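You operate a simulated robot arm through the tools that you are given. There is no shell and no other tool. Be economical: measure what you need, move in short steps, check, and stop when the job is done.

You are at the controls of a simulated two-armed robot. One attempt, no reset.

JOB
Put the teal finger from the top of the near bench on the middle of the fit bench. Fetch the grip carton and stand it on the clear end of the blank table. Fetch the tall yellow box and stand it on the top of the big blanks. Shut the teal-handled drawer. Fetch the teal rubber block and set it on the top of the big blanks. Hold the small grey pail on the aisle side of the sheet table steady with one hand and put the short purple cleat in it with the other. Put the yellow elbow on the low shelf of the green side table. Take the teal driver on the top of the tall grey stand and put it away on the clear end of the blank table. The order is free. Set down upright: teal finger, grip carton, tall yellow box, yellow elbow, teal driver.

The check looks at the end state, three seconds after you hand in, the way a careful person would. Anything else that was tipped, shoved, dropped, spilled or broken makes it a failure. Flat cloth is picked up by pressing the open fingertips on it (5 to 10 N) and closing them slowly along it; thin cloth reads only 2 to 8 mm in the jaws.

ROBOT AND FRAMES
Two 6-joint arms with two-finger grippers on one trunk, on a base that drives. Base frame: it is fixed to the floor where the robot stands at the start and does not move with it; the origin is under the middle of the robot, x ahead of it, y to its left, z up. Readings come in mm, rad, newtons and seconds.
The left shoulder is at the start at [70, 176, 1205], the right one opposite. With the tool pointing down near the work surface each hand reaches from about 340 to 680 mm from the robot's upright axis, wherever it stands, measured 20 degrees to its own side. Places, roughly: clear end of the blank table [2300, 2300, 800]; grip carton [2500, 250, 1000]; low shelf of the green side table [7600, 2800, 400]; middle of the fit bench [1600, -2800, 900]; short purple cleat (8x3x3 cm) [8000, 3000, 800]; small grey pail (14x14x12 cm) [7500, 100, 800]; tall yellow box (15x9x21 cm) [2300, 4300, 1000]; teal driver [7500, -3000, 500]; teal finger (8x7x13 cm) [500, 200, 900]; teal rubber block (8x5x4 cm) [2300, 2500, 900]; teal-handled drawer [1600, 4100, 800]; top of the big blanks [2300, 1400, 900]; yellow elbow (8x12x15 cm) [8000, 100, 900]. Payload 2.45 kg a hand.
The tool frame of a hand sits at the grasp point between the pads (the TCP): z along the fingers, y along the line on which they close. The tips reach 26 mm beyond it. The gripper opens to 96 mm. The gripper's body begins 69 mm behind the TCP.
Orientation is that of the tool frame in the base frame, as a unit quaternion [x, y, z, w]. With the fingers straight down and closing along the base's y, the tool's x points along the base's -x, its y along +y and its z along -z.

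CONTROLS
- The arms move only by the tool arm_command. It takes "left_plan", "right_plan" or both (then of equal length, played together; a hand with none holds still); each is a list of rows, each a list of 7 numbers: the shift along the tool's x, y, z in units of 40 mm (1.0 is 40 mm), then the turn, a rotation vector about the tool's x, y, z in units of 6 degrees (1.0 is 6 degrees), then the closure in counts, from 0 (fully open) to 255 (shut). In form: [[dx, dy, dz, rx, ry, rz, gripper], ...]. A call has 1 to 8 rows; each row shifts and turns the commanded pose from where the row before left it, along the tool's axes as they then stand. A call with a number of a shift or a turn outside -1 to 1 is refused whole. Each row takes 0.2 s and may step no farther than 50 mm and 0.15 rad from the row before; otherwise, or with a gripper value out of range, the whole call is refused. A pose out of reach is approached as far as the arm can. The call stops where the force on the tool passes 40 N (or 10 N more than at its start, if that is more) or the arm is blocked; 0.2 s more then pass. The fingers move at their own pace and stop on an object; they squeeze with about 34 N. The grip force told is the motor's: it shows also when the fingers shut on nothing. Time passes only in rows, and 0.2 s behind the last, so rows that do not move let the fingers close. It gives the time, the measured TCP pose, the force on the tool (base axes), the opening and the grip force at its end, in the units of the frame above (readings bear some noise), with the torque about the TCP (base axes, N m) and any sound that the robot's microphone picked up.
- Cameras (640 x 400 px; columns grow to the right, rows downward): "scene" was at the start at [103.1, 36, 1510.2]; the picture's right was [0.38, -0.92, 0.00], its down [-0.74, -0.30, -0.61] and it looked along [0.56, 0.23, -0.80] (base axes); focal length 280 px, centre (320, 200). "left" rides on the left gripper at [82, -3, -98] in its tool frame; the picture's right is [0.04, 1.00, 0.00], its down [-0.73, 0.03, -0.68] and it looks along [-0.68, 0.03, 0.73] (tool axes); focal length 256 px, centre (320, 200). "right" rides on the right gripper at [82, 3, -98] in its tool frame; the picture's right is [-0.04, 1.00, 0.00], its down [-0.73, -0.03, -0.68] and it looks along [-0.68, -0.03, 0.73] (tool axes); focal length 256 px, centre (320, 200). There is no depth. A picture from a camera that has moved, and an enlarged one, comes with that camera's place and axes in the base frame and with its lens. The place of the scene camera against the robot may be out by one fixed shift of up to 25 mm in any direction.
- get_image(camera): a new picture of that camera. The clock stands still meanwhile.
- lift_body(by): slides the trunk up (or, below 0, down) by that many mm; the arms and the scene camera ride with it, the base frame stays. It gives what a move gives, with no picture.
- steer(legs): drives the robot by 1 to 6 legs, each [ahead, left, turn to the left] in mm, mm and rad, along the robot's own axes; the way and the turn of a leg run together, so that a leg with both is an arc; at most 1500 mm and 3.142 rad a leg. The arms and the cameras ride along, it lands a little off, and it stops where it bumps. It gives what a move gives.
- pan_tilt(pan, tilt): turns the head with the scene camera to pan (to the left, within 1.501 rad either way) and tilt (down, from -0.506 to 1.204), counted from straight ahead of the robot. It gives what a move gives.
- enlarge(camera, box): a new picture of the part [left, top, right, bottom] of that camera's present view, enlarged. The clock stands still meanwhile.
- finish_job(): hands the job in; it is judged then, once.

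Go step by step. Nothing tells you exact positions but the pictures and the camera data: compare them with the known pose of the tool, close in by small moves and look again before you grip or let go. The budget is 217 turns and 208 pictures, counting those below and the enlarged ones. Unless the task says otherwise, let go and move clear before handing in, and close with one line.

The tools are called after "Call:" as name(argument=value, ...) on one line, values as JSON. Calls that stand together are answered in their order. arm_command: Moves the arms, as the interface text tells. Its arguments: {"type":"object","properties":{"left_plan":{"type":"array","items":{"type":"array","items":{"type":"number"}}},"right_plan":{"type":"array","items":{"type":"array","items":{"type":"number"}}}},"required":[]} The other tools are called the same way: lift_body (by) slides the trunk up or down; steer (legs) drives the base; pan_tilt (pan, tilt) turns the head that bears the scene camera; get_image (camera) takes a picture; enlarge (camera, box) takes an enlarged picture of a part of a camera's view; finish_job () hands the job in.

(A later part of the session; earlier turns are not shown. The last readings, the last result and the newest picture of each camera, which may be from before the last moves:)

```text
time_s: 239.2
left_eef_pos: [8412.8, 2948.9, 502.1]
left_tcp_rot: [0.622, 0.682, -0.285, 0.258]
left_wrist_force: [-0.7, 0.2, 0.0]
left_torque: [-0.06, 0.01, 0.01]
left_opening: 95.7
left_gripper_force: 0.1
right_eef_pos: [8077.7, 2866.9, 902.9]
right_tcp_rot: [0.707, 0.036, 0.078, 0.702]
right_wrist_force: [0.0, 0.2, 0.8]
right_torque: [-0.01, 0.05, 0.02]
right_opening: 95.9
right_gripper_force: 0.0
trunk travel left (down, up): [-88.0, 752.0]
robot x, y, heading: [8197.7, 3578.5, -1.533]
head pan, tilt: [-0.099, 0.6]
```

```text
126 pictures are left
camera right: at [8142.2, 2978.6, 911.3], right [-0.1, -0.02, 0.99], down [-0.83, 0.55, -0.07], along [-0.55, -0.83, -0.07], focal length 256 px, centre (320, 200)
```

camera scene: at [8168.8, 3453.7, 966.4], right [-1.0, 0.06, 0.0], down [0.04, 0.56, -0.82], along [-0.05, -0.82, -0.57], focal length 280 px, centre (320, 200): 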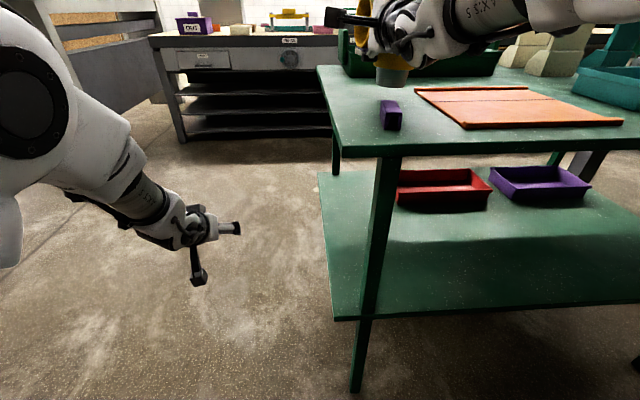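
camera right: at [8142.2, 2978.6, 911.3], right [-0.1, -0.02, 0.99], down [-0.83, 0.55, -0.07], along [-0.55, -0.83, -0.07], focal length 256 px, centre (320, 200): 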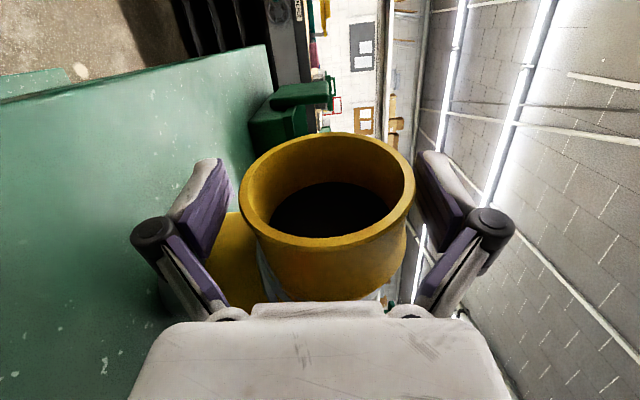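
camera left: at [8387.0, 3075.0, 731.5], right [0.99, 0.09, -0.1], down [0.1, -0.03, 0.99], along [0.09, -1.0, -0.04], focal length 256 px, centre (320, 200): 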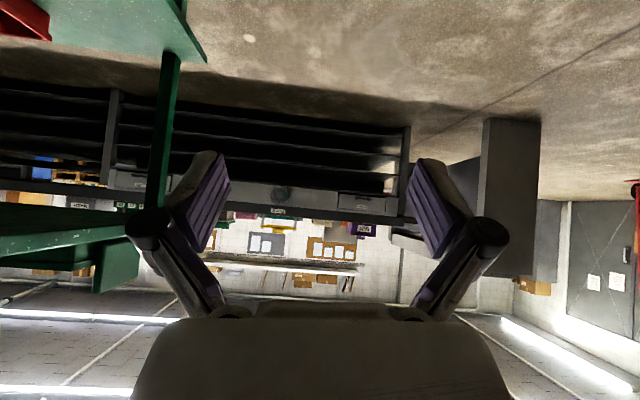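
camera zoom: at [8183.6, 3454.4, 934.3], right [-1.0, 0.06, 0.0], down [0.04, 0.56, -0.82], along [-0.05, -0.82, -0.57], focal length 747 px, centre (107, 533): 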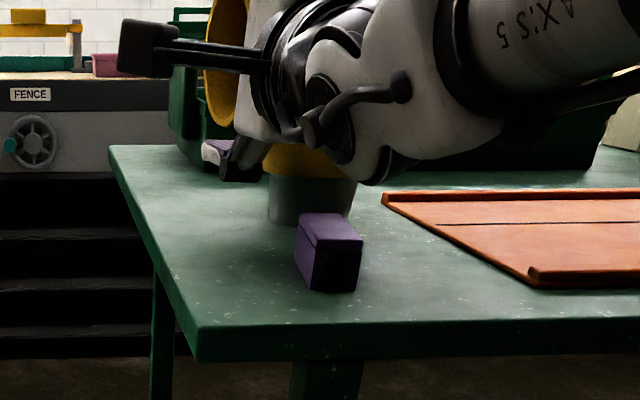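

The elbow stands freely. I'll raise 4 mm to centre the fingers and retreat along the tool axis.

Call:
lift_body(by=4)

Call:
arm_command(right_plan=[[0, 0, -0.6, 0, 0, 0, 0], [0, 0, -0.8, 0, 0, 0, 0], [0, 0, -0.8, 0, 0, 0, 0], [0, 0, 0, 0, 0, 0, 0]])

Call:
get_image(camera="right")

```text
time_s: 239.7
left_eef_pos: [8411.3, 2949.5, 506.2]
left_tcp_rot: [0.623, 0.681, -0.286, 0.257]
left_wrist_force: [0.9, 0.2, -0.5]
left_torque: [0.02, 0.04, -0.04]
left_opening: 96.2
left_gripper_force: 0.1
right_eef_pos: [8076.8, 2867.4, 907.4]
right_tcp_rot: [0.706, 0.036, 0.078, 0.703]
right_wrist_force: [-0.2, 0.8, -0.3]
right_torque: [0.03, -0.01, 0.01]
right_opening: 96.0
right_gripper_force: 0.0
trunk travel left (down, up): [-92.0, 748.0]
robot x, y, heading: [8205.9, 3588.9, -1.538]
head pan, tilt: [-0.099, 0.6]
```

```text
time_s: 240.7
left_eef_pos: [8412.4, 2947.8, 507.7]
left_tcp_rot: [0.623, 0.682, -0.285, 0.257]
left_wrist_force: [-0.7, 0.4, 0.5]
left_torque: [0.06, -0.02, -0.01]
left_opening: 96.0
left_gripper_force: 0.0
right_eef_pos: [8070.1, 2901.5, 901.0]
right_tcp_rot: [0.706, 0.036, 0.078, 0.703]
right_wrist_force: [0.0, 0.1, -0.1]
right_torque: [-0.02, -0.06, 0.01]
right_opening: 95.9
right_gripper_force: 0.1
right hand out of reach, approached as far as the arm can: row 2, 3
trunk travel left (down, up): [-92.0, 748.0]
robot x, y, heading: [8207.1, 3586.2, -1.534]
head pan, tilt: [-0.099, 0.6]
```

```text
125 pictures are left
camera right: at [8134.8, 3013.2, 909.2], right [-0.1, -0.02, 0.99], down [-0.83, 0.55, -0.07], along [-0.55, -0.83, -0.07], focal length 256 px, centre (320, 200)
```

right: 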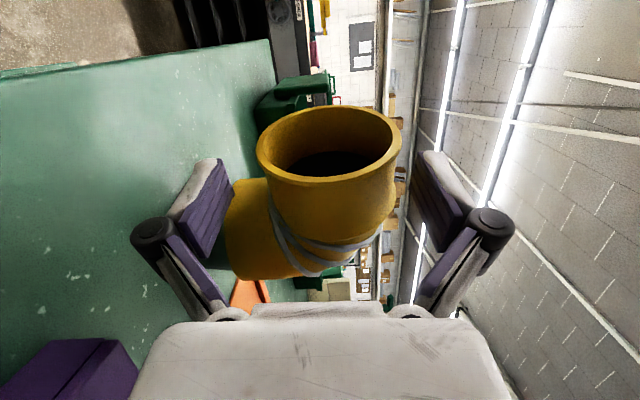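

Clear of the elbow; I'll back the base off, check, and then unwind the right wrist.

Call:
steer(legs=[[-180, 0, 0], [0, 450, 0]])

Call:
lift_body(by=300)

Call:
get_image(camera="scene")

Call:
arm_command(right_plan=[[0, 0, 0, 0, 0, -0.95, 0], [0, 0, 0, 0, 0, -0.95, 0], [0, 0, 0, 0, 0, -0.95, 0], [0, 0, 0, 0, 0, -0.95, 0], [0, 0, 0, 0, 0, -0.95, 0], [0, 0, 0, 0, 0, -0.95, 0], [0, 0, 0, 0, 0, -0.95, 0], [0, 0, 0, 0, 0, -0.95, 0]])

Call:
arm_command(right_plan=[[0, 0, 0, 0, 0, -0.95, 0], [0, 0, 0, 0, 0, -0.95, 0], [0, 0, 0, 0, 0, -0.95, 0], [0, 0, 0, 0, 0, -0.95, 0], [0, 0, 0, 0, 0, -0.95, 0], [0, 0, 0, 0, 0, -0.95, 0], [0, 0, 0, 0, 0, -0.95, 0], [0, 0, 0, 0, 0, -0.75, 0]])

Call:
arm_command(right_plan=[[0, 0, 0, 0, 0.95, 0, 0], [0, 0, 0, 0, 0.95, 0, 0], [0, 0, 0, 0, 0.95, 0, 0], [0, 0, 0, 0, 0.95, 0, 0], [0, 0, 0, 0, 0.95, 0, 0], [0, 0, 0, 0, 0.95, 0, 0], [0, 0, 0, 0, 0.95, 0, 0], [0, 0, 0, 0, 0.95, 0, 0]])

Call:
arm_command(right_plan=[[0, 0, 0, 0, 0.95, 0, 0], [0, 0, 0, 0, 0.95, 0, 0], [0, 0, 0, 0, 0.95, 0, 0], [0, 0, 0, 0, 0.95, 0, 0], [0, 0, 0, 0, 0.95, 0, 0], [0, 0, 0, 0, 0.95, 0, 0], [0, 0, 0, 0, 0.95, 0, 0]])

```text
time_s: 244.6
left_eef_pos: [8850.6, 3136.1, 506.3]
left_tcp_rot: [0.626, 0.679, -0.286, 0.255]
left_wrist_force: [0.1, -0.4, -0.3]
left_torque: [0.0, 0.02, 0.03]
left_opening: 95.9
left_gripper_force: 0.0
right_eef_pos: [8506.8, 3093.0, 901.4]
right_tcp_rot: [0.706, 0.032, 0.074, 0.703]
right_wrist_force: [-0.6, 0.1, 0.1]
right_torque: [0.01, -0.02, 0.0]
right_opening: 95.9
right_gripper_force: 0.0
trunk travel left (down, up): [-92.0, 748.0]
robot x, y, heading: [8649.9, 3775.6, -1.543]
head pan, tilt: [-0.099, 0.6]
```

```text
time_s: 247.6
left_eef_pos: [8849.5, 3135.9, 806.6]
left_tcp_rot: [0.626, 0.679, -0.286, 0.256]
left_wrist_force: [0.5, 0.2, -0.5]
left_torque: [-0.01, 0.0, 0.03]
left_opening: 95.8
left_gripper_force: 0.0
right_eef_pos: [8508.0, 3092.2, 1202.4]
right_tcp_rot: [0.706, 0.032, 0.075, 0.703]
right_wrist_force: [0.0, -0.1, -0.2]
right_torque: [0.02, -0.04, 0.01]
right_opening: 95.9
right_gripper_force: 0.1
trunk travel left (down, up): [-392.0, 448.0]
robot x, y, heading: [8650.1, 3776.1, -1.55]
head pan, tilt: [-0.099, 0.6]
```

```text
124 pictures are left
camera scene: at [8627.6, 3644.1, 1238.3], right [-1.0, 0.08, 0.0], down [0.04, 0.56, -0.82], along [-0.06, -0.82, -0.57], focal length 280 px, centre (320, 200)
```

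scene: 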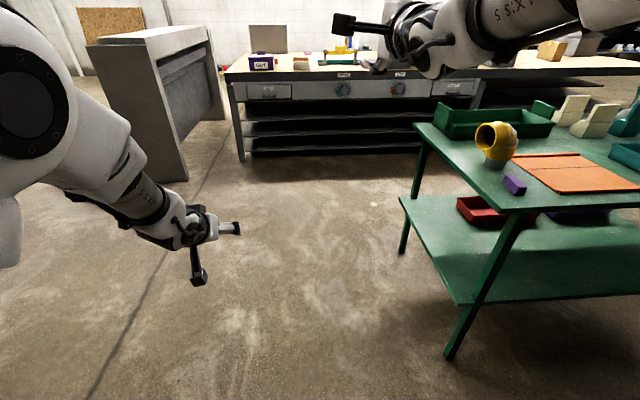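

```text
time_s: 249.3
left_eef_pos: [8849.2, 3135.8, 806.5]
left_tcp_rot: [0.626, 0.679, -0.286, 0.257]
left_wrist_force: [-0.8, 0.5, 1.3]
left_torque: [0.02, -0.01, 0.02]
left_opening: 96.3
left_gripper_force: 0.0
right_eef_pos: [8509.1, 3092.2, 1201.1]
right_tcp_rot: [0.639, 0.303, -0.205, 0.677]
right_wrist_force: [-0.1, -0.9, 0.1]
right_torque: [0.03, -0.04, 0.0]
right_opening: 95.9
right_gripper_force: 0.1
trunk travel left (down, up): [-392.0, 448.0]
robot x, y, heading: [8647.6, 3778.4, -1.549]
head pan, tilt: [-0.099, 0.6]
```

```text
time_s: 251.2
left_eef_pos: [8850.7, 3136.2, 807.2]
left_tcp_rot: [0.625, 0.679, -0.286, 0.257]
left_wrist_force: [0.2, 0.2, -0.4]
left_torque: [0.05, 0.0, -0.02]
left_opening: 96.1
left_gripper_force: 0.0
right_eef_pos: [8506.5, 3093.6, 1201.6]
right_tcp_rot: [0.476, 0.523, -0.445, 0.55]
right_wrist_force: [-0.3, -0.1, -0.1]
right_torque: [-0.04, 0.01, 0.0]
right_opening: 95.9
right_gripper_force: 0.1
trunk travel left (down, up): [-392.0, 448.0]
robot x, y, heading: [8650.6, 3774.3, -1.544]
head pan, tilt: [-0.099, 0.6]
```

```text
time_s: 252.9
left_eef_pos: [8850.5, 3134.2, 805.9]
left_tcp_rot: [0.627, 0.678, -0.286, 0.255]
left_wrist_force: [-0.9, -1.1, 0.5]
left_torque: [0.0, 0.02, 0.02]
left_opening: 95.8
left_gripper_force: 0.0
right_eef_pos: [8513.7, 3090.8, 1199.8]
right_tcp_rot: [0.594, 0.689, -0.243, 0.335]
right_wrist_force: [0.7, -0.6, 0.3]
right_torque: [0.04, 0.0, 0.0]
right_opening: 96.1
right_gripper_force: 0.1
right hand out of reach, approached as far as the arm can: row 1, 3
trunk travel left (down, up): [-392.0, 448.0]
robot x, y, heading: [8649.0, 3776.4, -1.546]
head pan, tilt: [-0.099, 0.6]
```

```text
time_s: 254.6
left_eef_pos: [8849.6, 3137.2, 807.1]
left_tcp_rot: [0.626, 0.678, -0.287, 0.257]
left_wrist_force: [-0.3, 0.5, 0.0]
left_torque: [0.0, -0.03, -0.02]
left_opening: 96.2
left_gripper_force: 0.1
right_eef_pos: [8497.1, 3152.9, 1151.3]
right_tcp_rot: [0.64, 0.762, -0.035, 0.093]
right_wrist_force: [-0.5, 1.2, 0.4]
right_torque: [-0.04, 0.01, -0.03]
right_opening: 96.1
right_gripper_force: 0.1
right hand out of reach, approached as far as the arm can: row 3, 4, 5, 6, 7
trunk travel left (down, up): [-392.0, 448.0]
robot x, y, heading: [8653.9, 3775.4, -1.543]
head pan, tilt: [-0.099, 0.6]
```

The elbow stands upright on the table top with its mouth toward +x. I'll level the right hand, and then move to the table's end, facing −x.

Call:
arm_command(right_plan=[[0.5, 0, 0.8, 0.25, 0.58, 0.49, 0], [0.5, 0, 0.8, 0.25, 0.58, 0.49, 0], [0.5, 0, 0.8, 0.25, 0.58, 0.49, 0], [0.9, 0, 0, 0, 0, 0, 0], [0.9, 0, 0, 0, 0, 0, 0], [0, 0, 0, 0, 0, 0, 0]])

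Call:
steer(legs=[[0, 700, 0], [0, 0, -1.6], [0, 690, 0]])

Call:
pan_tilt(pan=0.0, tilt=0.45)

Call:
get_image(camera="scene")

```text
time_s: 255.9
left_eef_pos: [8850.0, 3135.6, 806.8]
left_tcp_rot: [0.626, 0.679, -0.286, 0.256]
left_wrist_force: [0.2, 0.2, 0.0]
left_torque: [0.0, 0.01, 0.01]
left_opening: 96.2
left_gripper_force: 0.0
right_eef_pos: [8490.3, 3272.5, 1051.6]
right_tcp_rot: [0.699, 0.715, 0.008, -0.011]
right_wrist_force: [0.0, 0.8, 0.5]
right_torque: [0.01, 0.0, -0.01]
right_opening: 96.0
right_gripper_force: 0.1
trunk travel left (down, up): [-392.0, 448.0]
robot x, y, heading: [8650.5, 3779.6, -1.544]
head pan, tilt: [-0.099, 0.6]
```

```text
time_s: 267.1
left_eef_pos: [8676.2, 2941.3, 806.2]
left_tcp_rot: [0.924, 0.01, -0.382, -0.033]
left_wrist_force: [-0.9, -0.7, 0.1]
left_torque: [0.01, 0.0, -0.01]
left_opening: 96.0
left_gripper_force: 0.0
right_eef_pos: [8836.2, 3292.5, 1050.4]
right_tcp_rot: [1.0, -0.02, 0.014, -0.001]
right_wrist_force: [0.1, 0.2, 0.4]
right_torque: [0.04, 0.0, -0.01]
right_opening: 96.0
right_gripper_force: 0.1
trunk travel left (down, up): [-392.0, 448.0]
robot x, y, heading: [9327.8, 3102.0, 3.109]
head pan, tilt: [-0.099, 0.6]
```

```text
time_s: 267.8
left_eef_pos: [8677.1, 2942.1, 807.3]
left_tcp_rot: [0.923, 0.009, -0.382, -0.032]
left_wrist_force: [-0.9, 0.3, 0.9]
left_torque: [-0.01, 0.02, 0.0]
left_opening: 96.1
left_gripper_force: 0.1
right_eef_pos: [8835.2, 3293.0, 1051.4]
right_tcp_rot: [1.0, -0.019, 0.014, -0.001]
right_wrist_force: [0.2, 0.6, -0.6]
right_torque: [0.03, 0.01, 0.03]
right_opening: 96.1
right_gripper_force: 0.2
trunk travel left (down, up): [-392.0, 448.0]
robot x, y, heading: [9326.9, 3105.5, 3.109]
head pan, tilt: [0.0, 0.45]
```

```text
123 pictures are left
camera scene: at [9168.4, 3117.3, 1251.9], right [0.04, 1.0, 0.0], down [0.44, -0.02, -0.9], along [-0.9, 0.03, -0.44], focal length 280 px, centre (320, 200)
```

scene: 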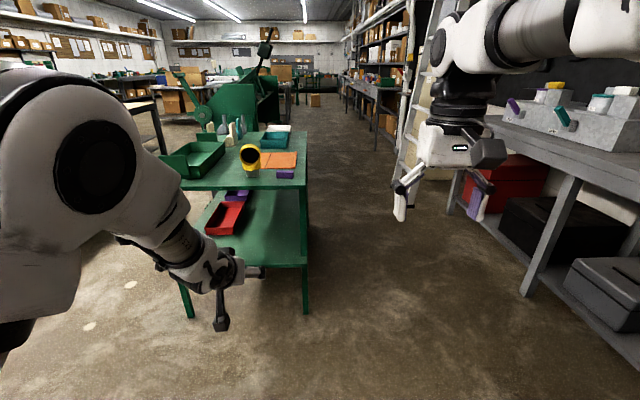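

The elbow's base is at about [8016,2857] with its mouth toward [0.985,0.16]. I'll raise the trunk, turn the robot so the left hand faces the mouth squarely, and approach to a standoff.

Call:
lift_body(by=190)

Call:
steer(legs=[[0, 0, 0.236], [250, -205, 0], [310, 0, 0]])

Call:
pan_tilt(pan=0.15, tilt=0.65)

Call:
get_image(camera="left")

Call:
get_image(camera="scene")

```text
time_s: 269.9
left_eef_pos: [8677.0, 2941.4, 996.1]
left_tcp_rot: [0.923, 0.009, -0.383, -0.033]
left_wrist_force: [-0.4, -0.1, -0.3]
left_torque: [0.03, -0.01, 0.0]
left_opening: 96.1
left_gripper_force: 0.0
right_eef_pos: [8834.6, 3290.9, 1241.1]
right_tcp_rot: [1.0, -0.019, 0.015, -0.002]
right_wrist_force: [0.1, -0.3, 0.8]
right_torque: [-0.02, 0.0, 0.01]
right_opening: 95.9
right_gripper_force: 0.1
trunk travel left (down, up): [-582.0, 258.0]
robot x, y, heading: [9325.2, 3104.0, 3.109]
head pan, tilt: [0.0, 0.45]
```

```text
time_s: 274.6
left_eef_pos: [8148.4, 2886.2, 996.6]
left_tcp_rot: [0.916, 0.118, -0.384, 0.013]
left_wrist_force: [0.2, 0.0, 0.3]
left_torque: [-0.02, 0.02, 0.01]
left_opening: 95.9
left_gripper_force: 0.0
right_eef_pos: [8221.4, 3262.2, 1241.9]
right_tcp_rot: [0.995, 0.099, 0.015, -0.004]
right_wrist_force: [0.6, -0.2, 1.2]
right_torque: [-0.01, -0.02, 0.0]
right_opening: 96.0
right_gripper_force: 0.0
trunk travel left (down, up): [-582.0, 258.0]
robot x, y, heading: [8744.0, 3195.1, -2.941]
head pan, tilt: [0.0, 0.45]
```

```text
time_s: 275.3
left_eef_pos: [8149.1, 2884.8, 995.5]
left_tcp_rot: [0.916, 0.119, -0.384, 0.013]
left_wrist_force: [-0.4, -0.5, -0.1]
left_torque: [0.01, 0.01, 0.0]
left_opening: 95.8
left_gripper_force: 0.0
right_eef_pos: [8220.2, 3262.6, 1241.3]
right_tcp_rot: [0.995, 0.099, 0.014, -0.004]
right_wrist_force: [0.3, -0.7, -0.4]
right_torque: [0.02, -0.01, -0.01]
right_opening: 96.0
right_gripper_force: 0.1
trunk travel left (down, up): [-582.0, 258.0]
robot x, y, heading: [8742.6, 3191.3, -2.945]
head pan, tilt: [0.15, 0.649]
```

```text
122 pictures are left
camera left: at [8272.6, 2916.4, 1008.5], right [0.25, -0.96, -0.1], down [-0.02, -0.1, 0.99], along [-0.97, -0.25, -0.04], focal length 256 px, centre (320, 200)
```

left: 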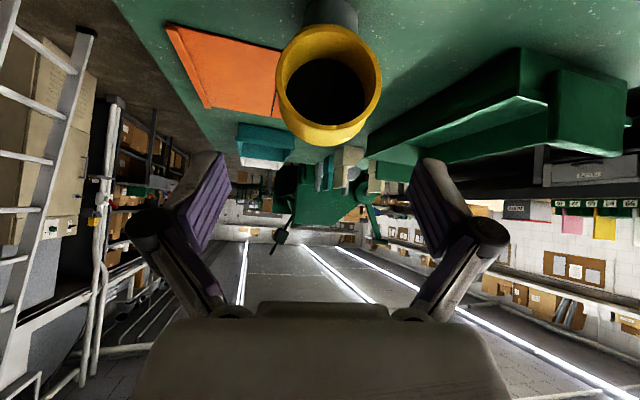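

```text
121 pictures are left
camera scene: at [8595.2, 3162.6, 1424.1], right [-0.34, 0.94, 0.0], down [0.57, 0.21, -0.8], along [-0.75, -0.27, -0.6], focal length 280 px, centre (320, 200)
```

scene: 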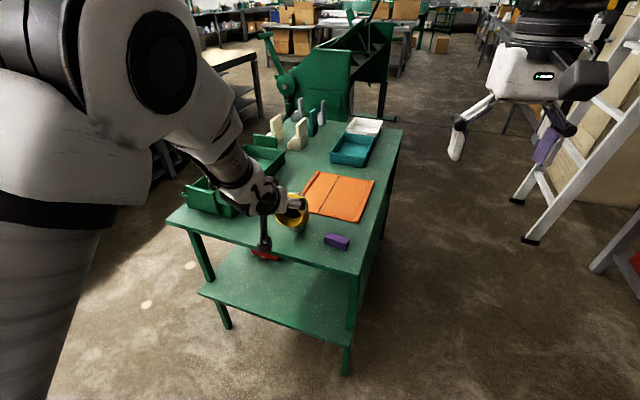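

The mouth is at about [8087,2870,916], as expected, but I'm rotated about 5° too far. I'll correct the heading and lateral offset.

Call:
steer(legs=[[0, 0, -0.09], [0, 67, 0]])

Call:
get_image(camera="left")

```text
time_s: 276.8
left_eef_pos: [8130.9, 2871.4, 996.0]
left_tcp_rot: [0.92, 0.077, -0.384, -0.004]
left_wrist_force: [-0.7, -0.3, 1.0]
left_torque: [0.01, -0.03, 0.01]
left_opening: 96.1
left_gripper_force: 0.0
right_eef_pos: [8236.0, 3242.2, 1241.6]
right_tcp_rot: [0.998, 0.054, 0.014, -0.002]
right_wrist_force: [0.5, 0.1, -0.5]
right_torque: [0.03, 0.04, 0.0]
right_opening: 96.0
right_gripper_force: 0.0
trunk travel left (down, up): [-582.0, 258.0]
robot x, y, heading: [8751.3, 3129.0, -3.031]
head pan, tilt: [0.15, 0.649]
```

```text
120 pictures are left
camera left: at [8257.5, 2892.1, 1008.7], right [0.17, -0.98, -0.1], down [-0.02, -0.1, 0.99], along [-0.99, -0.16, -0.04], focal length 256 px, centre (320, 200)
```

left: 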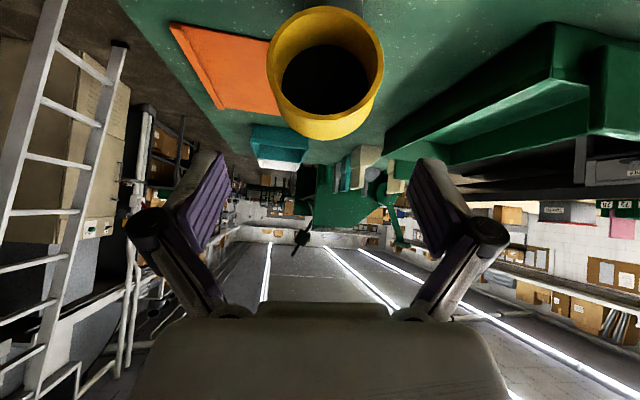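

Well aligned. I'll drive ahead 110 mm over it, then lower part way and check.

Call:
steer(legs=[[110, 0, 0]])

Call:
lift_body(by=-40)

Call:
get_image(camera="left")

```text
time_s: 278.0
left_eef_pos: [8023.3, 2857.0, 997.0]
left_tcp_rot: [0.92, 0.078, -0.384, -0.005]
left_wrist_force: [-1.0, -0.4, 0.7]
left_torque: [0.0, -0.02, 0.02]
left_opening: 96.0
left_gripper_force: 0.1
right_eef_pos: [8127.3, 3227.1, 1242.3]
right_tcp_rot: [0.998, 0.056, 0.014, -0.003]
right_wrist_force: [0.8, -0.1, 0.7]
right_torque: [0.0, -0.04, 0.03]
right_opening: 95.9
right_gripper_force: 0.0
trunk travel left (down, up): [-582.0, 258.0]
robot x, y, heading: [8642.5, 3116.0, -3.024]
head pan, tilt: [0.15, 0.649]
```

```text
time_s: 278.8
left_eef_pos: [8023.6, 2857.9, 957.1]
left_tcp_rot: [0.92, 0.079, -0.384, -0.004]
left_wrist_force: [0.9, -0.3, 0.4]
left_torque: [0.01, 0.03, 0.01]
left_opening: 95.8
left_gripper_force: 0.2
right_eef_pos: [8128.1, 3228.3, 1201.9]
right_tcp_rot: [0.998, 0.056, 0.013, -0.002]
right_wrist_force: [0.1, 0.1, 0.7]
right_torque: [0.0, 0.02, 0.02]
right_opening: 96.3
right_gripper_force: 0.0
trunk travel left (down, up): [-542.0, 298.0]
robot x, y, heading: [8639.0, 3115.5, -3.027]
head pan, tilt: [0.15, 0.649]
```

```text
119 pictures are left
camera left: at [8150.2, 2878.5, 969.1], right [0.17, -0.98, -0.1], down [-0.02, -0.1, 0.99], along [-0.99, -0.17, -0.04], focal length 256 px, centre (320, 200)
```

left: 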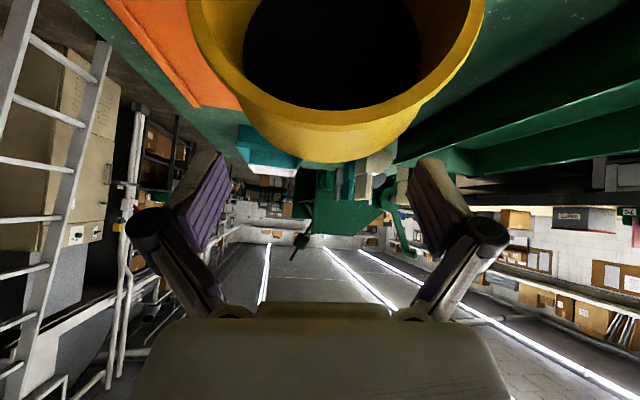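

Centred well. I'll lower 43 mm and grip.

Call:
lift_body(by=-43)

Call:
arm_command(left_plan=[[0, 0, 0, 0, 0, 0, 100], [0, 0, 0, 0, 0, 0, 255], [0, 0, 0, 0, 0, 0, 255], [0, 0, 0, 0, 0, 0, 255]])

Call:
get_image(camera="left")

```text
time_s: 279.7
left_eef_pos: [8024.6, 2857.1, 913.8]
left_tcp_rot: [0.92, 0.08, -0.384, -0.003]
left_wrist_force: [0.5, 0.0, -1.0]
left_torque: [0.0, -0.02, 0.04]
left_opening: 96.0
left_gripper_force: 0.0
right_eef_pos: [8128.7, 3227.7, 1158.4]
right_tcp_rot: [0.998, 0.056, 0.014, -0.002]
right_wrist_force: [-0.2, 0.1, 0.0]
right_torque: [-0.04, 0.01, 0.0]
right_opening: 96.1
right_gripper_force: 0.0
trunk travel left (down, up): [-499.0, 341.0]
robot x, y, heading: [8641.1, 3112.3, -3.026]
head pan, tilt: [0.15, 0.649]
```

```text
time_s: 280.7
left_eef_pos: [8023.8, 2857.6, 915.3]
left_tcp_rot: [0.919, 0.077, -0.386, -0.005]
left_wrist_force: [-3.3, -3.6, 13.0]
left_torque: [-0.83, 0.55, -0.05]
left_opening: 78.1
left_gripper_force: 33.9
right_eef_pos: [8128.9, 3226.5, 1159.3]
right_tcp_rot: [0.998, 0.056, 0.014, -0.002]
right_wrist_force: [-0.5, -0.4, 0.5]
right_torque: [0.05, 0.0, -0.01]
right_opening: 96.1
right_gripper_force: 0.1
trunk travel left (down, up): [-499.0, 341.0]
robot x, y, heading: [8641.0, 3116.2, -3.022]
head pan, tilt: [0.15, 0.649]
```

```text
118 pictures are left
camera left: at [8150.0, 2878.5, 926.9], right [0.17, -0.98, -0.1], down [-0.02, -0.1, 0.99], along [-0.99, -0.17, -0.04], focal length 256 px, centre (320, 200)
```

left: 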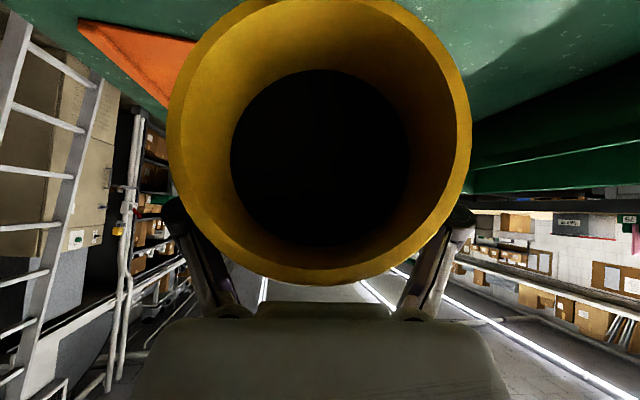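

Gripped at 78 mm. I'll lift it, back straight out, then lower to shelf height with real clearance this time (shelf ≈ 400, so bottom at ≈ 435).

Call:
lift_body(by=60)

Call:
steer(legs=[[-350, 0, 0]])

Call:
lift_body(by=-300)

Call:
lift_body(by=-120)

Call:
get_image(camera="scene")

Call:
get_image(camera="left")

```text
time_s: 281.7
left_eef_pos: [8022.8, 2857.8, 973.9]
left_tcp_rot: [0.92, 0.078, -0.384, -0.004]
left_wrist_force: [-0.1, -0.2, -1.8]
left_torque: [0.01, -0.02, 0.0]
left_opening: 78.2
left_gripper_force: 33.8
right_eef_pos: [8126.9, 3227.3, 1218.4]
right_tcp_rot: [0.998, 0.056, 0.013, -0.003]
right_wrist_force: [-0.5, -0.5, -0.6]
right_torque: [-0.01, 0.0, -0.04]
right_opening: 96.1
right_gripper_force: 0.0
trunk travel left (down, up): [-559.0, 281.0]
robot x, y, heading: [8640.0, 3116.5, -3.029]
head pan, tilt: [0.15, 0.649]
```

```text
time_s: 283.9
left_eef_pos: [8370.6, 2896.5, 973.5]
left_tcp_rot: [0.92, 0.077, -0.384, -0.005]
left_wrist_force: [0.0, 0.6, -2.6]
left_torque: [0.0, 0.01, 0.01]
left_opening: 77.9
left_gripper_force: 33.9
right_eef_pos: [8473.9, 3268.2, 1218.2]
right_tcp_rot: [0.998, 0.055, 0.013, -0.002]
right_wrist_force: [0.4, 1.0, -0.1]
right_torque: [-0.04, 0.01, -0.03]
right_opening: 95.9
right_gripper_force: 0.1
trunk travel left (down, up): [-559.0, 281.0]
robot x, y, heading: [8988.3, 3153.8, -3.03]
head pan, tilt: [0.15, 0.649]
```

```text
time_s: 286.9
left_eef_pos: [8369.1, 2897.7, 674.1]
left_tcp_rot: [0.92, 0.078, -0.384, -0.004]
left_wrist_force: [0.2, -0.1, -2.5]
left_torque: [0.02, 0.0, 0.01]
left_opening: 77.9
left_gripper_force: 34.1
right_eef_pos: [8474.9, 3267.6, 919.0]
right_tcp_rot: [0.998, 0.055, 0.014, -0.002]
right_wrist_force: [0.3, 0.7, 0.2]
right_torque: [-0.01, -0.01, -0.02]
right_opening: 96.2
right_gripper_force: 0.1
trunk travel left (down, up): [-259.0, 581.0]
robot x, y, heading: [8993.5, 3153.9, -3.026]
head pan, tilt: [0.15, 0.649]
```

```text
time_s: 288.4
left_eef_pos: [8370.9, 2896.5, 554.0]
left_tcp_rot: [0.92, 0.078, -0.385, -0.004]
left_wrist_force: [0.4, -0.5, -1.6]
left_torque: [-0.02, -0.02, -0.02]
left_opening: 78.2
left_gripper_force: 34.1
right_eef_pos: [8474.7, 3267.8, 798.9]
right_tcp_rot: [0.998, 0.055, 0.013, -0.003]
right_wrist_force: [0.2, 0.5, -0.1]
right_torque: [0.0, 0.02, -0.01]
right_opening: 96.1
right_gripper_force: 0.0
trunk travel left (down, up): [-139.0, 701.0]
robot x, y, heading: [8987.6, 3152.6, -3.028]
head pan, tilt: [0.15, 0.649]
```

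```text
117 pictures are left
camera scene: at [8838.9, 3134.1, 981.1], right [-0.26, 0.97, 0.0], down [0.58, 0.16, -0.8], along [-0.77, -0.21, -0.6], focal length 280 px, centre (320, 200)
```

scene: 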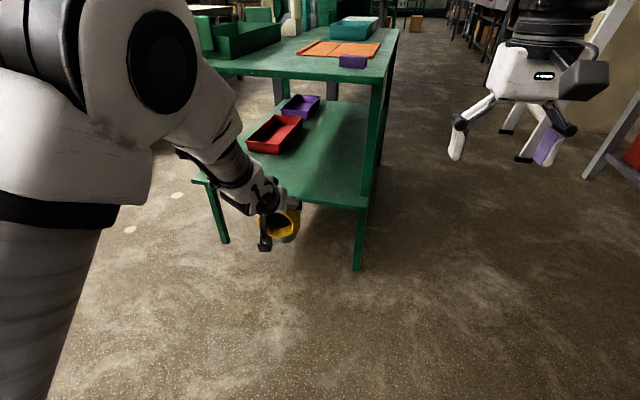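

```text
116 pictures are left
camera left: at [8496.4, 2918.8, 565.7], right [0.17, -0.98, -0.1], down [-0.02, -0.1, 0.99], along [-0.99, -0.17, -0.04], focal length 256 px, centre (320, 200)
```

left: 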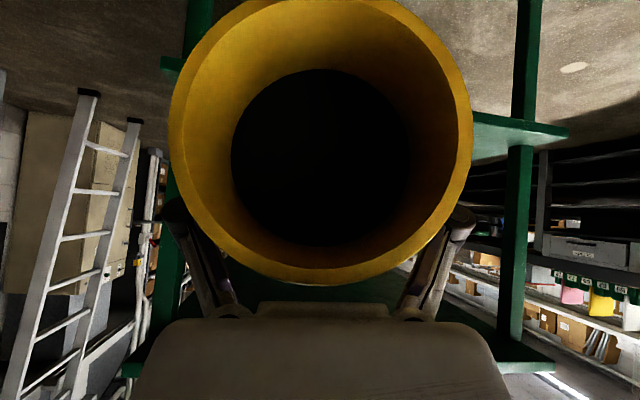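

The shelf edge reads z≈395–400 here and the elbow's bottom is at about 440. I'll drive in 315 mm.

Call:
steer(legs=[[160, 0, 0], [155, 0, 0]])

Call:
get_image(camera="scene")

```text
time_s: 290.9
left_eef_pos: [8061.1, 2864.0, 552.4]
left_tcp_rot: [0.92, 0.079, -0.383, -0.003]
left_wrist_force: [0.6, 0.3, -1.8]
left_torque: [0.01, 0.01, 0.02]
left_opening: 77.4
left_gripper_force: 33.8
right_eef_pos: [8164.2, 3231.6, 798.5]
right_tcp_rot: [0.998, 0.055, 0.014, -0.003]
right_wrist_force: [-0.6, 0.8, -0.3]
right_torque: [-0.03, 0.0, 0.01]
right_opening: 96.2
right_gripper_force: 0.2
trunk travel left (down, up): [-139.0, 701.0]
robot x, y, heading: [8677.2, 3116.8, -3.025]
head pan, tilt: [0.15, 0.649]
```

```text
115 pictures are left
camera scene: at [8528.8, 3099.0, 980.9], right [-0.26, 0.97, 0.0], down [0.58, 0.16, -0.8], along [-0.77, -0.21, -0.61], focal length 280 px, centre (320, 200)
```

scene: 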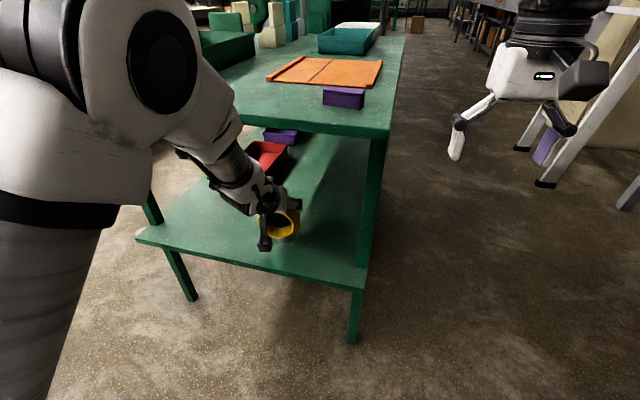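

The elbow is over the shelf. I'll go 20 mm deeper and lower gently.

Call:
steer(legs=[[20, 0, 0]])

Call:
lift_body(by=-32)

Call:
lift_body(by=-4)

Call:
lift_body(by=-4)

```text
time_s: 291.6
left_eef_pos: [8040.2, 2859.9, 552.7]
left_tcp_rot: [0.92, 0.079, -0.383, -0.003]
left_wrist_force: [-1.0, 0.2, -2.0]
left_torque: [0.02, -0.01, -0.01]
left_opening: 77.7
left_gripper_force: 33.5
right_eef_pos: [8144.9, 3228.6, 797.8]
right_tcp_rot: [0.998, 0.055, 0.014, -0.003]
right_wrist_force: [-0.4, 0.1, -0.2]
right_torque: [0.02, -0.06, 0.01]
right_opening: 96.0
right_gripper_force: 0.1
trunk travel left (down, up): [-139.0, 701.0]
robot x, y, heading: [8661.7, 3120.5, -3.027]
head pan, tilt: [0.15, 0.649]
```

```text
time_s: 292.4
left_eef_pos: [8042.1, 2859.9, 522.9]
left_tcp_rot: [0.92, 0.079, -0.383, -0.003]
left_wrist_force: [0.6, -1.2, -1.2]
left_torque: [-0.01, 0.03, 0.01]
left_opening: 78.0
left_gripper_force: 34.0
right_eef_pos: [8146.7, 3229.8, 767.2]
right_tcp_rot: [0.998, 0.055, 0.014, -0.002]
right_wrist_force: [-0.4, 0.3, 0.3]
right_torque: [-0.02, 0.02, 0.01]
right_opening: 95.7
right_gripper_force: 0.0
trunk travel left (down, up): [-107.0, 733.0]
robot x, y, heading: [8660.1, 3119.5, -3.03]
head pan, tilt: [0.15, 0.649]
```

```text
time_s: 292.9
left_eef_pos: [8040.3, 2860.2, 517.5]
left_tcp_rot: [0.92, 0.079, -0.384, -0.003]
left_wrist_force: [0.1, 0.4, -1.3]
left_torque: [0.01, 0.0, -0.02]
left_opening: 78.0
left_gripper_force: 33.9
right_eef_pos: [8144.4, 3229.2, 762.4]
right_tcp_rot: [0.998, 0.055, 0.014, -0.003]
right_wrist_force: [0.2, -0.6, 0.1]
right_torque: [-0.03, 0.01, -0.01]
right_opening: 95.9
right_gripper_force: 0.2
trunk travel left (down, up): [-103.0, 737.0]
robot x, y, heading: [8654.9, 3119.2, -3.03]
head pan, tilt: [0.15, 0.649]
```

```text
time_s: 293.5
left_eef_pos: [8041.4, 2859.4, 514.8]
left_tcp_rot: [0.92, 0.078, -0.385, -0.003]
left_wrist_force: [1.6, -2.1, 12.2]
left_torque: [-0.65, -0.02, 0.06]
left_opening: 77.7
left_gripper_force: 34.2
right_eef_pos: [8146.6, 3229.7, 759.2]
right_tcp_rot: [0.998, 0.055, 0.014, -0.001]
right_wrist_force: [-0.3, 0.1, -0.4]
right_torque: [-0.02, -0.02, -0.01]
right_opening: 96.0
right_gripper_force: 0.1
trunk travel left (down, up): [-99.0, 741.0]
robot x, y, heading: [8660.6, 3115.8, -3.028]
head pan, tilt: [0.15, 0.649]
```

Contact with the shelf at TCP z≈514. I'll release, raise the hand off it, and look.

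Call:
arm_command(left_plan=[[0, 0, 0, 0, 0, 0, 120], [0, 0, 0, 0, 0, 0, 0], [0, 0, 0, 0, 0, 0, 0], [0, 0, 0, 0, 0, 0, 0]])

Call:
lift_body(by=70)

Call:
steer(legs=[[-350, 0, 0]])

Call:
get_image(camera="scene")

```text
time_s: 294.5
left_eef_pos: [8042.1, 2859.8, 513.1]
left_tcp_rot: [0.92, 0.079, -0.384, -0.004]
left_wrist_force: [0.6, -0.5, -0.8]
left_torque: [-0.04, -0.01, 0.03]
left_opening: 96.4
left_gripper_force: 0.2
right_eef_pos: [8145.7, 3231.3, 757.8]
right_tcp_rot: [0.998, 0.055, 0.013, -0.002]
right_wrist_force: [-0.7, 0.0, -0.6]
right_torque: [-0.01, -0.02, 0.01]
right_opening: 96.1
right_gripper_force: 0.0
trunk travel left (down, up): [-99.0, 741.0]
robot x, y, heading: [8661.9, 3118.7, -3.028]
head pan, tilt: [0.15, 0.649]
```

```text
time_s: 295.6
left_eef_pos: [8041.4, 2860.2, 582.7]
left_tcp_rot: [0.92, 0.079, -0.383, -0.004]
left_wrist_force: [-0.1, -1.0, 0.0]
left_torque: [-0.01, 0.0, 0.0]
left_opening: 96.0
left_gripper_force: 0.1
right_eef_pos: [8146.6, 3230.2, 828.3]
right_tcp_rot: [0.998, 0.055, 0.014, -0.002]
right_wrist_force: [-0.9, 0.1, -0.4]
right_torque: [0.02, -0.02, 0.01]
right_opening: 95.7
right_gripper_force: 0.1
trunk travel left (down, up): [-169.0, 671.0]
robot x, y, heading: [8659.1, 3117.2, -3.027]
head pan, tilt: [0.15, 0.649]
```

```text
time_s: 297.8
left_eef_pos: [8377.4, 2902.5, 583.5]
left_tcp_rot: [0.92, 0.076, -0.384, -0.004]
left_wrist_force: [-0.1, -0.7, -0.4]
left_torque: [-0.02, -0.01, 0.0]
left_opening: 96.1
left_gripper_force: 0.1
right_eef_pos: [8483.0, 3270.0, 828.7]
right_tcp_rot: [0.999, 0.053, 0.014, -0.003]
right_wrist_force: [-0.2, 0.1, 0.1]
right_torque: [0.01, 0.01, -0.02]
right_opening: 95.9
right_gripper_force: 0.1
trunk travel left (down, up): [-169.0, 671.0]
robot x, y, heading: [9000.0, 3154.2, -3.034]
head pan, tilt: [0.15, 0.649]
```

```text
114 pictures are left
camera scene: at [8847.3, 3135.1, 1011.2], right [-0.26, 0.97, 0.0], down [0.58, 0.15, -0.8], along [-0.77, -0.2, -0.6], focal length 280 px, centre (320, 200)
```

scene: 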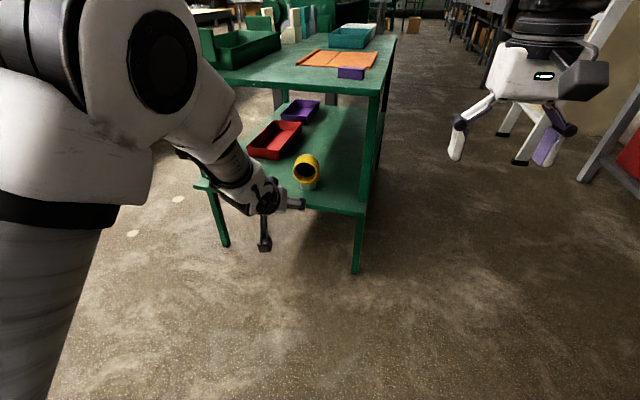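

The yellow elbow stands upright on the low shelf. Next is the cleat: I'll raise the trunk and come around facing −y so the right hand can grip across its 30 mm width.

Call:
lift_body(by=230)

Call:
steer(legs=[[0, -370, 0], [0, 0, 1.463], [0, -780, 0]])

Call:
pan_tilt(pan=-0.3, tilt=0.75)

Call:
get_image(camera="right")

Call:
get_image(camera="scene")

```text
time_s: 300.2
left_eef_pos: [8378.1, 2900.7, 813.2]
left_tcp_rot: [0.92, 0.076, -0.384, -0.005]
left_wrist_force: [-0.7, -0.5, 0.1]
left_torque: [-0.01, -0.01, 0.0]
left_opening: 96.4
left_gripper_force: 0.0
right_eef_pos: [8482.9, 3270.0, 1057.8]
right_tcp_rot: [0.999, 0.053, 0.014, -0.002]
right_wrist_force: [0.0, 0.1, 0.2]
right_torque: [0.01, 0.01, 0.01]
right_opening: 96.1
right_gripper_force: 0.0
trunk travel left (down, up): [-399.0, 441.0]
robot x, y, heading: [8993.0, 3151.0, -3.031]
head pan, tilt: [0.15, 0.649]
```

```text
time_s: 310.1
left_eef_pos: [8390.2, 2872.0, 814.0]
left_tcp_rot: [0.621, 0.684, -0.283, 0.258]
left_wrist_force: [0.7, 1.1, -0.2]
left_torque: [0.05, -0.02, 0.01]
left_opening: 95.8
left_gripper_force: 0.0
right_eef_pos: [8027.8, 3001.5, 1059.6]
right_tcp_rot: [0.692, 0.722, 0.009, -0.011]
right_wrist_force: [0.0, 0.6, 0.1]
right_torque: [0.01, -0.03, 0.01]
right_opening: 95.8
right_gripper_force: 0.1
trunk travel left (down, up): [-399.0, 441.0]
robot x, y, heading: [8178.3, 3509.4, -1.527]
head pan, tilt: [0.15, 0.649]
```

```text
time_s: 311.0
left_eef_pos: [8389.5, 2872.0, 814.7]
left_tcp_rot: [0.62, 0.685, -0.283, 0.259]
left_wrist_force: [0.1, 0.6, -0.6]
left_torque: [0.02, 0.01, -0.01]
left_opening: 95.8
left_gripper_force: 0.0
right_eef_pos: [8028.9, 3001.8, 1058.9]
right_tcp_rot: [0.693, 0.721, 0.008, -0.011]
right_wrist_force: [0.1, 0.1, -0.4]
right_torque: [-0.02, -0.01, 0.02]
right_opening: 96.1
right_gripper_force: 0.1
trunk travel left (down, up): [-399.0, 441.0]
robot x, y, heading: [8174.3, 3507.0, -1.526]
head pan, tilt: [-0.3, 0.75]
```

```text
113 pictures are left
camera right: at [8029.5, 3082.7, 1158.9], right [1.0, 0.0, 0.0], down [0.0, -0.75, 0.66], along [0.0, -0.66, -0.75], focal length 256 px, centre (320, 200)
```

right: 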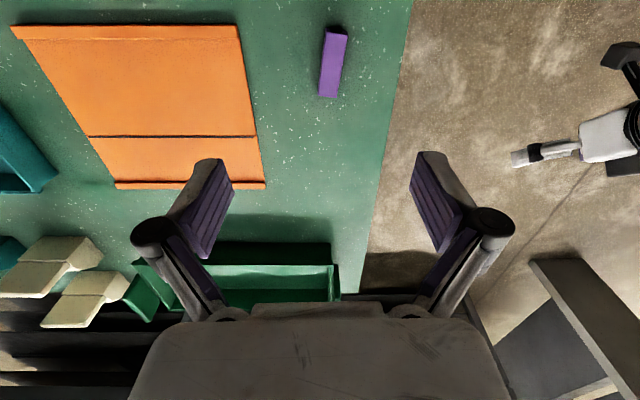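

```text
112 pictures are left
camera scene: at [8141.9, 3384.3, 1232.5], right [-0.97, 0.25, 0.0], down [0.17, 0.66, -0.73], along [-0.19, -0.71, -0.68], focal length 280 px, centre (320, 200)
```

scene: 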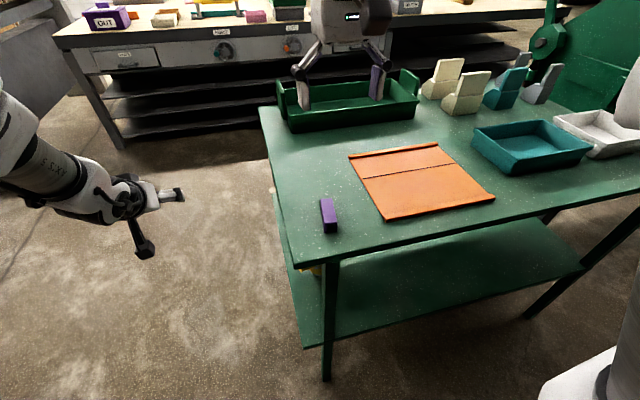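

The cleat is at about [8045,3003], turned about 6–8°. I'll align over it and descend partway.

Call:
arm_command(right_plan=[[0, 0.42, 0.5, 0, 0, 0.7, 0], [0, 0, 0.9, 0, 0, 0.65, 0], [0, 0, 0.9, 0, 0, 0, 0], [0, 0, 0.9, 0, 0, 0, 0], [0, 0, 0.7, 0, 0, 0, 0], [0, 0, 0, 0, 0, 0, 0]])

Call:
get_image(camera="right")

```text
time_s: 312.4
left_eef_pos: [8389.6, 2872.6, 814.1]
left_tcp_rot: [0.62, 0.685, -0.283, 0.26]
left_wrist_force: [0.6, 0.4, 0.5]
left_torque: [0.01, -0.01, 0.01]
left_opening: 96.1
left_gripper_force: 0.0
right_eef_pos: [8042.5, 3008.9, 903.2]
right_tcp_rot: [0.741, 0.671, 0.007, -0.011]
right_wrist_force: [0.0, 0.4, 0.4]
right_torque: [0.0, -0.01, 0.01]
right_opening: 96.3
right_gripper_force: 0.0
trunk travel left (down, up): [-399.0, 441.0]
robot x, y, heading: [8175.0, 3506.1, -1.523]
head pan, tilt: [-0.3, 0.75]
```

```text
111 pictures are left
camera right: at [8055.3, 3087.5, 1004.5], right [0.99, -0.14, -0.01], down [-0.1, -0.74, 0.66], along [-0.1, -0.65, -0.75], focal length 256 px, centre (320, 200)
```

right: 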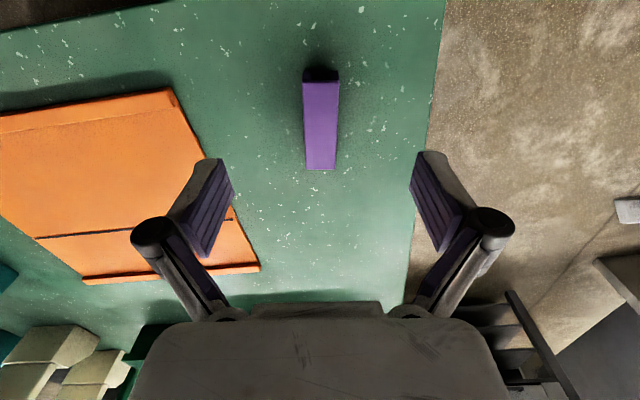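

Aligned. I'll descend to z≈831 and close.

Call:
arm_command(right_plan=[[0, 0, 0.7, 0, 0, 0, 0], [0, 0, 0.6, 0, 0, 0, 0], [0, 0, 0.45, 0, 0, 0, 0], [0, 0, 0, 0, 0, 0, 0], [0, 0, 0, 0, 0, 0, 255], [0, 0, 0, 0, 0, 0, 255], [0, 0, 0, 0, 0, 0, 255]])

Call:
arm_command(right_plan=[[0, 0, -0.7, 0, 0, 0, 255], [0, 0, -1, 0, 0, 0, 255], [0, 0, -1, 0, 0, 0, 255], [0, 0, -1, 0, 0, 0, 255], [0, 0, -1, 0, 0, 0, 255], [0, 0, -1, 0, 0, 0, 255]])

Call:
get_image(camera="right")

```text
time_s: 314.0
left_eef_pos: [8391.1, 2872.9, 813.4]
left_tcp_rot: [0.62, 0.684, -0.283, 0.26]
left_wrist_force: [1.0, -0.1, 0.1]
left_torque: [0.02, -0.03, -0.02]
left_opening: 95.7
left_gripper_force: 0.1
right_eef_pos: [8043.7, 3010.1, 834.0]
right_tcp_rot: [0.741, 0.671, 0.007, -0.011]
right_wrist_force: [0.2, -0.7, 2.4]
right_torque: [-0.06, 0.04, 0.01]
right_opening: 23.9
right_gripper_force: 33.8
trunk travel left (down, up): [-399.0, 441.0]
robot x, y, heading: [8176.4, 3512.0, -1.527]
head pan, tilt: [-0.3, 0.75]
```

```text
time_s: 315.4
left_eef_pos: [8390.0, 2872.1, 812.9]
left_tcp_rot: [0.619, 0.684, -0.284, 0.26]
left_wrist_force: [-0.8, 0.2, -0.1]
left_torque: [0.03, 0.0, 0.0]
left_opening: 96.2
left_gripper_force: 0.0
right_eef_pos: [8044.6, 3004.1, 1061.0]
right_tcp_rot: [0.742, 0.67, 0.008, -0.012]
right_wrist_force: [0.0, 0.0, -1.0]
right_torque: [0.01, 0.0, 0.01]
right_opening: 24.2
right_gripper_force: 33.9
trunk travel left (down, up): [-399.0, 441.0]
robot x, y, heading: [8173.6, 3506.5, -1.525]
head pan, tilt: [-0.3, 0.75]
```

```text
110 pictures are left
camera right: at [8057.8, 3084.2, 1162.1], right [0.99, -0.14, -0.01], down [-0.1, -0.75, 0.66], along [-0.1, -0.65, -0.75], focal length 256 px, centre (320, 200)
```

right: 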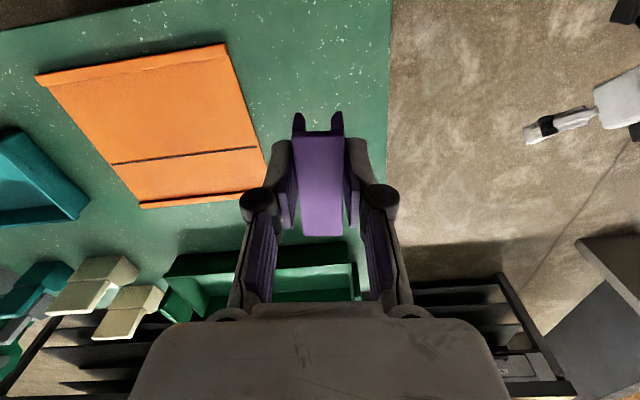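

The cleat is held (24 mm). Now I'll drive back around the machine to the sheet table's aisle side.

Call:
steer(legs=[[0, 0, -0.046], [0, 1200, 0], [0, 1190, 0], [1500, 0, 0], [1500, 0, 0], [1500, 0, 0]])

Call:
pan_tilt(pan=-1.3, tilt=0.35)

Call:
get_image(camera="scene")

```text
time_s: 348.7
left_eef_pos: [10775.1, -1663.0, 813.6]
left_tcp_rot: [0.621, 0.683, -0.284, 0.258]
left_wrist_force: [0.0, 0.7, -0.3]
left_torque: [-0.01, -0.01, -0.01]
left_opening: 96.0
left_gripper_force: 0.1
right_eef_pos: [10430.9, -1529.2, 1061.8]
right_tcp_rot: [0.744, 0.668, 0.009, -0.012]
right_wrist_force: [-0.6, 0.2, -0.9]
right_torque: [-0.01, 0.04, -0.03]
right_opening: 24.1
right_gripper_force: 34.0
trunk travel left (down, up): [-399.0, 441.0]
robot x, y, heading: [10564.3, -1027.0, -1.532]
head pan, tilt: [-0.3, 0.75]
```

```text
time_s: 350.0
left_eef_pos: [10774.1, -1662.8, 813.4]
left_tcp_rot: [0.621, 0.683, -0.284, 0.259]
left_wrist_force: [-1.1, 0.0, 0.1]
left_torque: [-0.01, 0.01, 0.01]
left_opening: 96.2
left_gripper_force: 0.1
right_eef_pos: [10432.0, -1529.0, 1062.0]
right_tcp_rot: [0.743, 0.669, 0.008, -0.011]
right_wrist_force: [-0.6, -0.5, -1.4]
right_torque: [0.03, 0.0, -0.01]
right_opening: 23.9
right_gripper_force: 34.3
trunk travel left (down, up): [-399.0, 441.0]
robot x, y, heading: [10564.7, -1027.6, -1.539]
head pan, tilt: [-1.3, 0.351]
```

```text
109 pictures are left
camera scene: at [10461.6, -1098.0, 1268.1], right [-0.3, 0.95, 0.0], down [0.33, 0.11, -0.94], along [-0.89, -0.29, -0.34], focal length 280 px, centre (320, 200)
```

scene: 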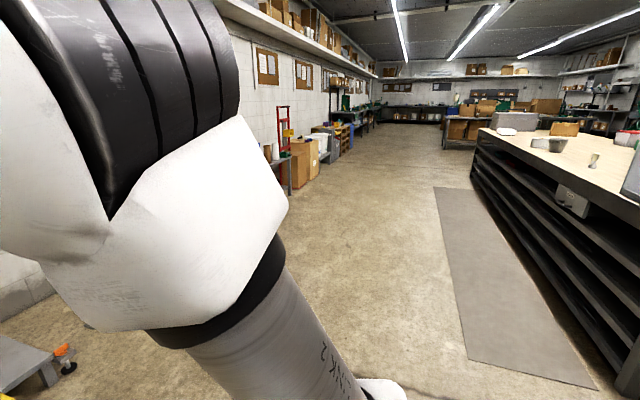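

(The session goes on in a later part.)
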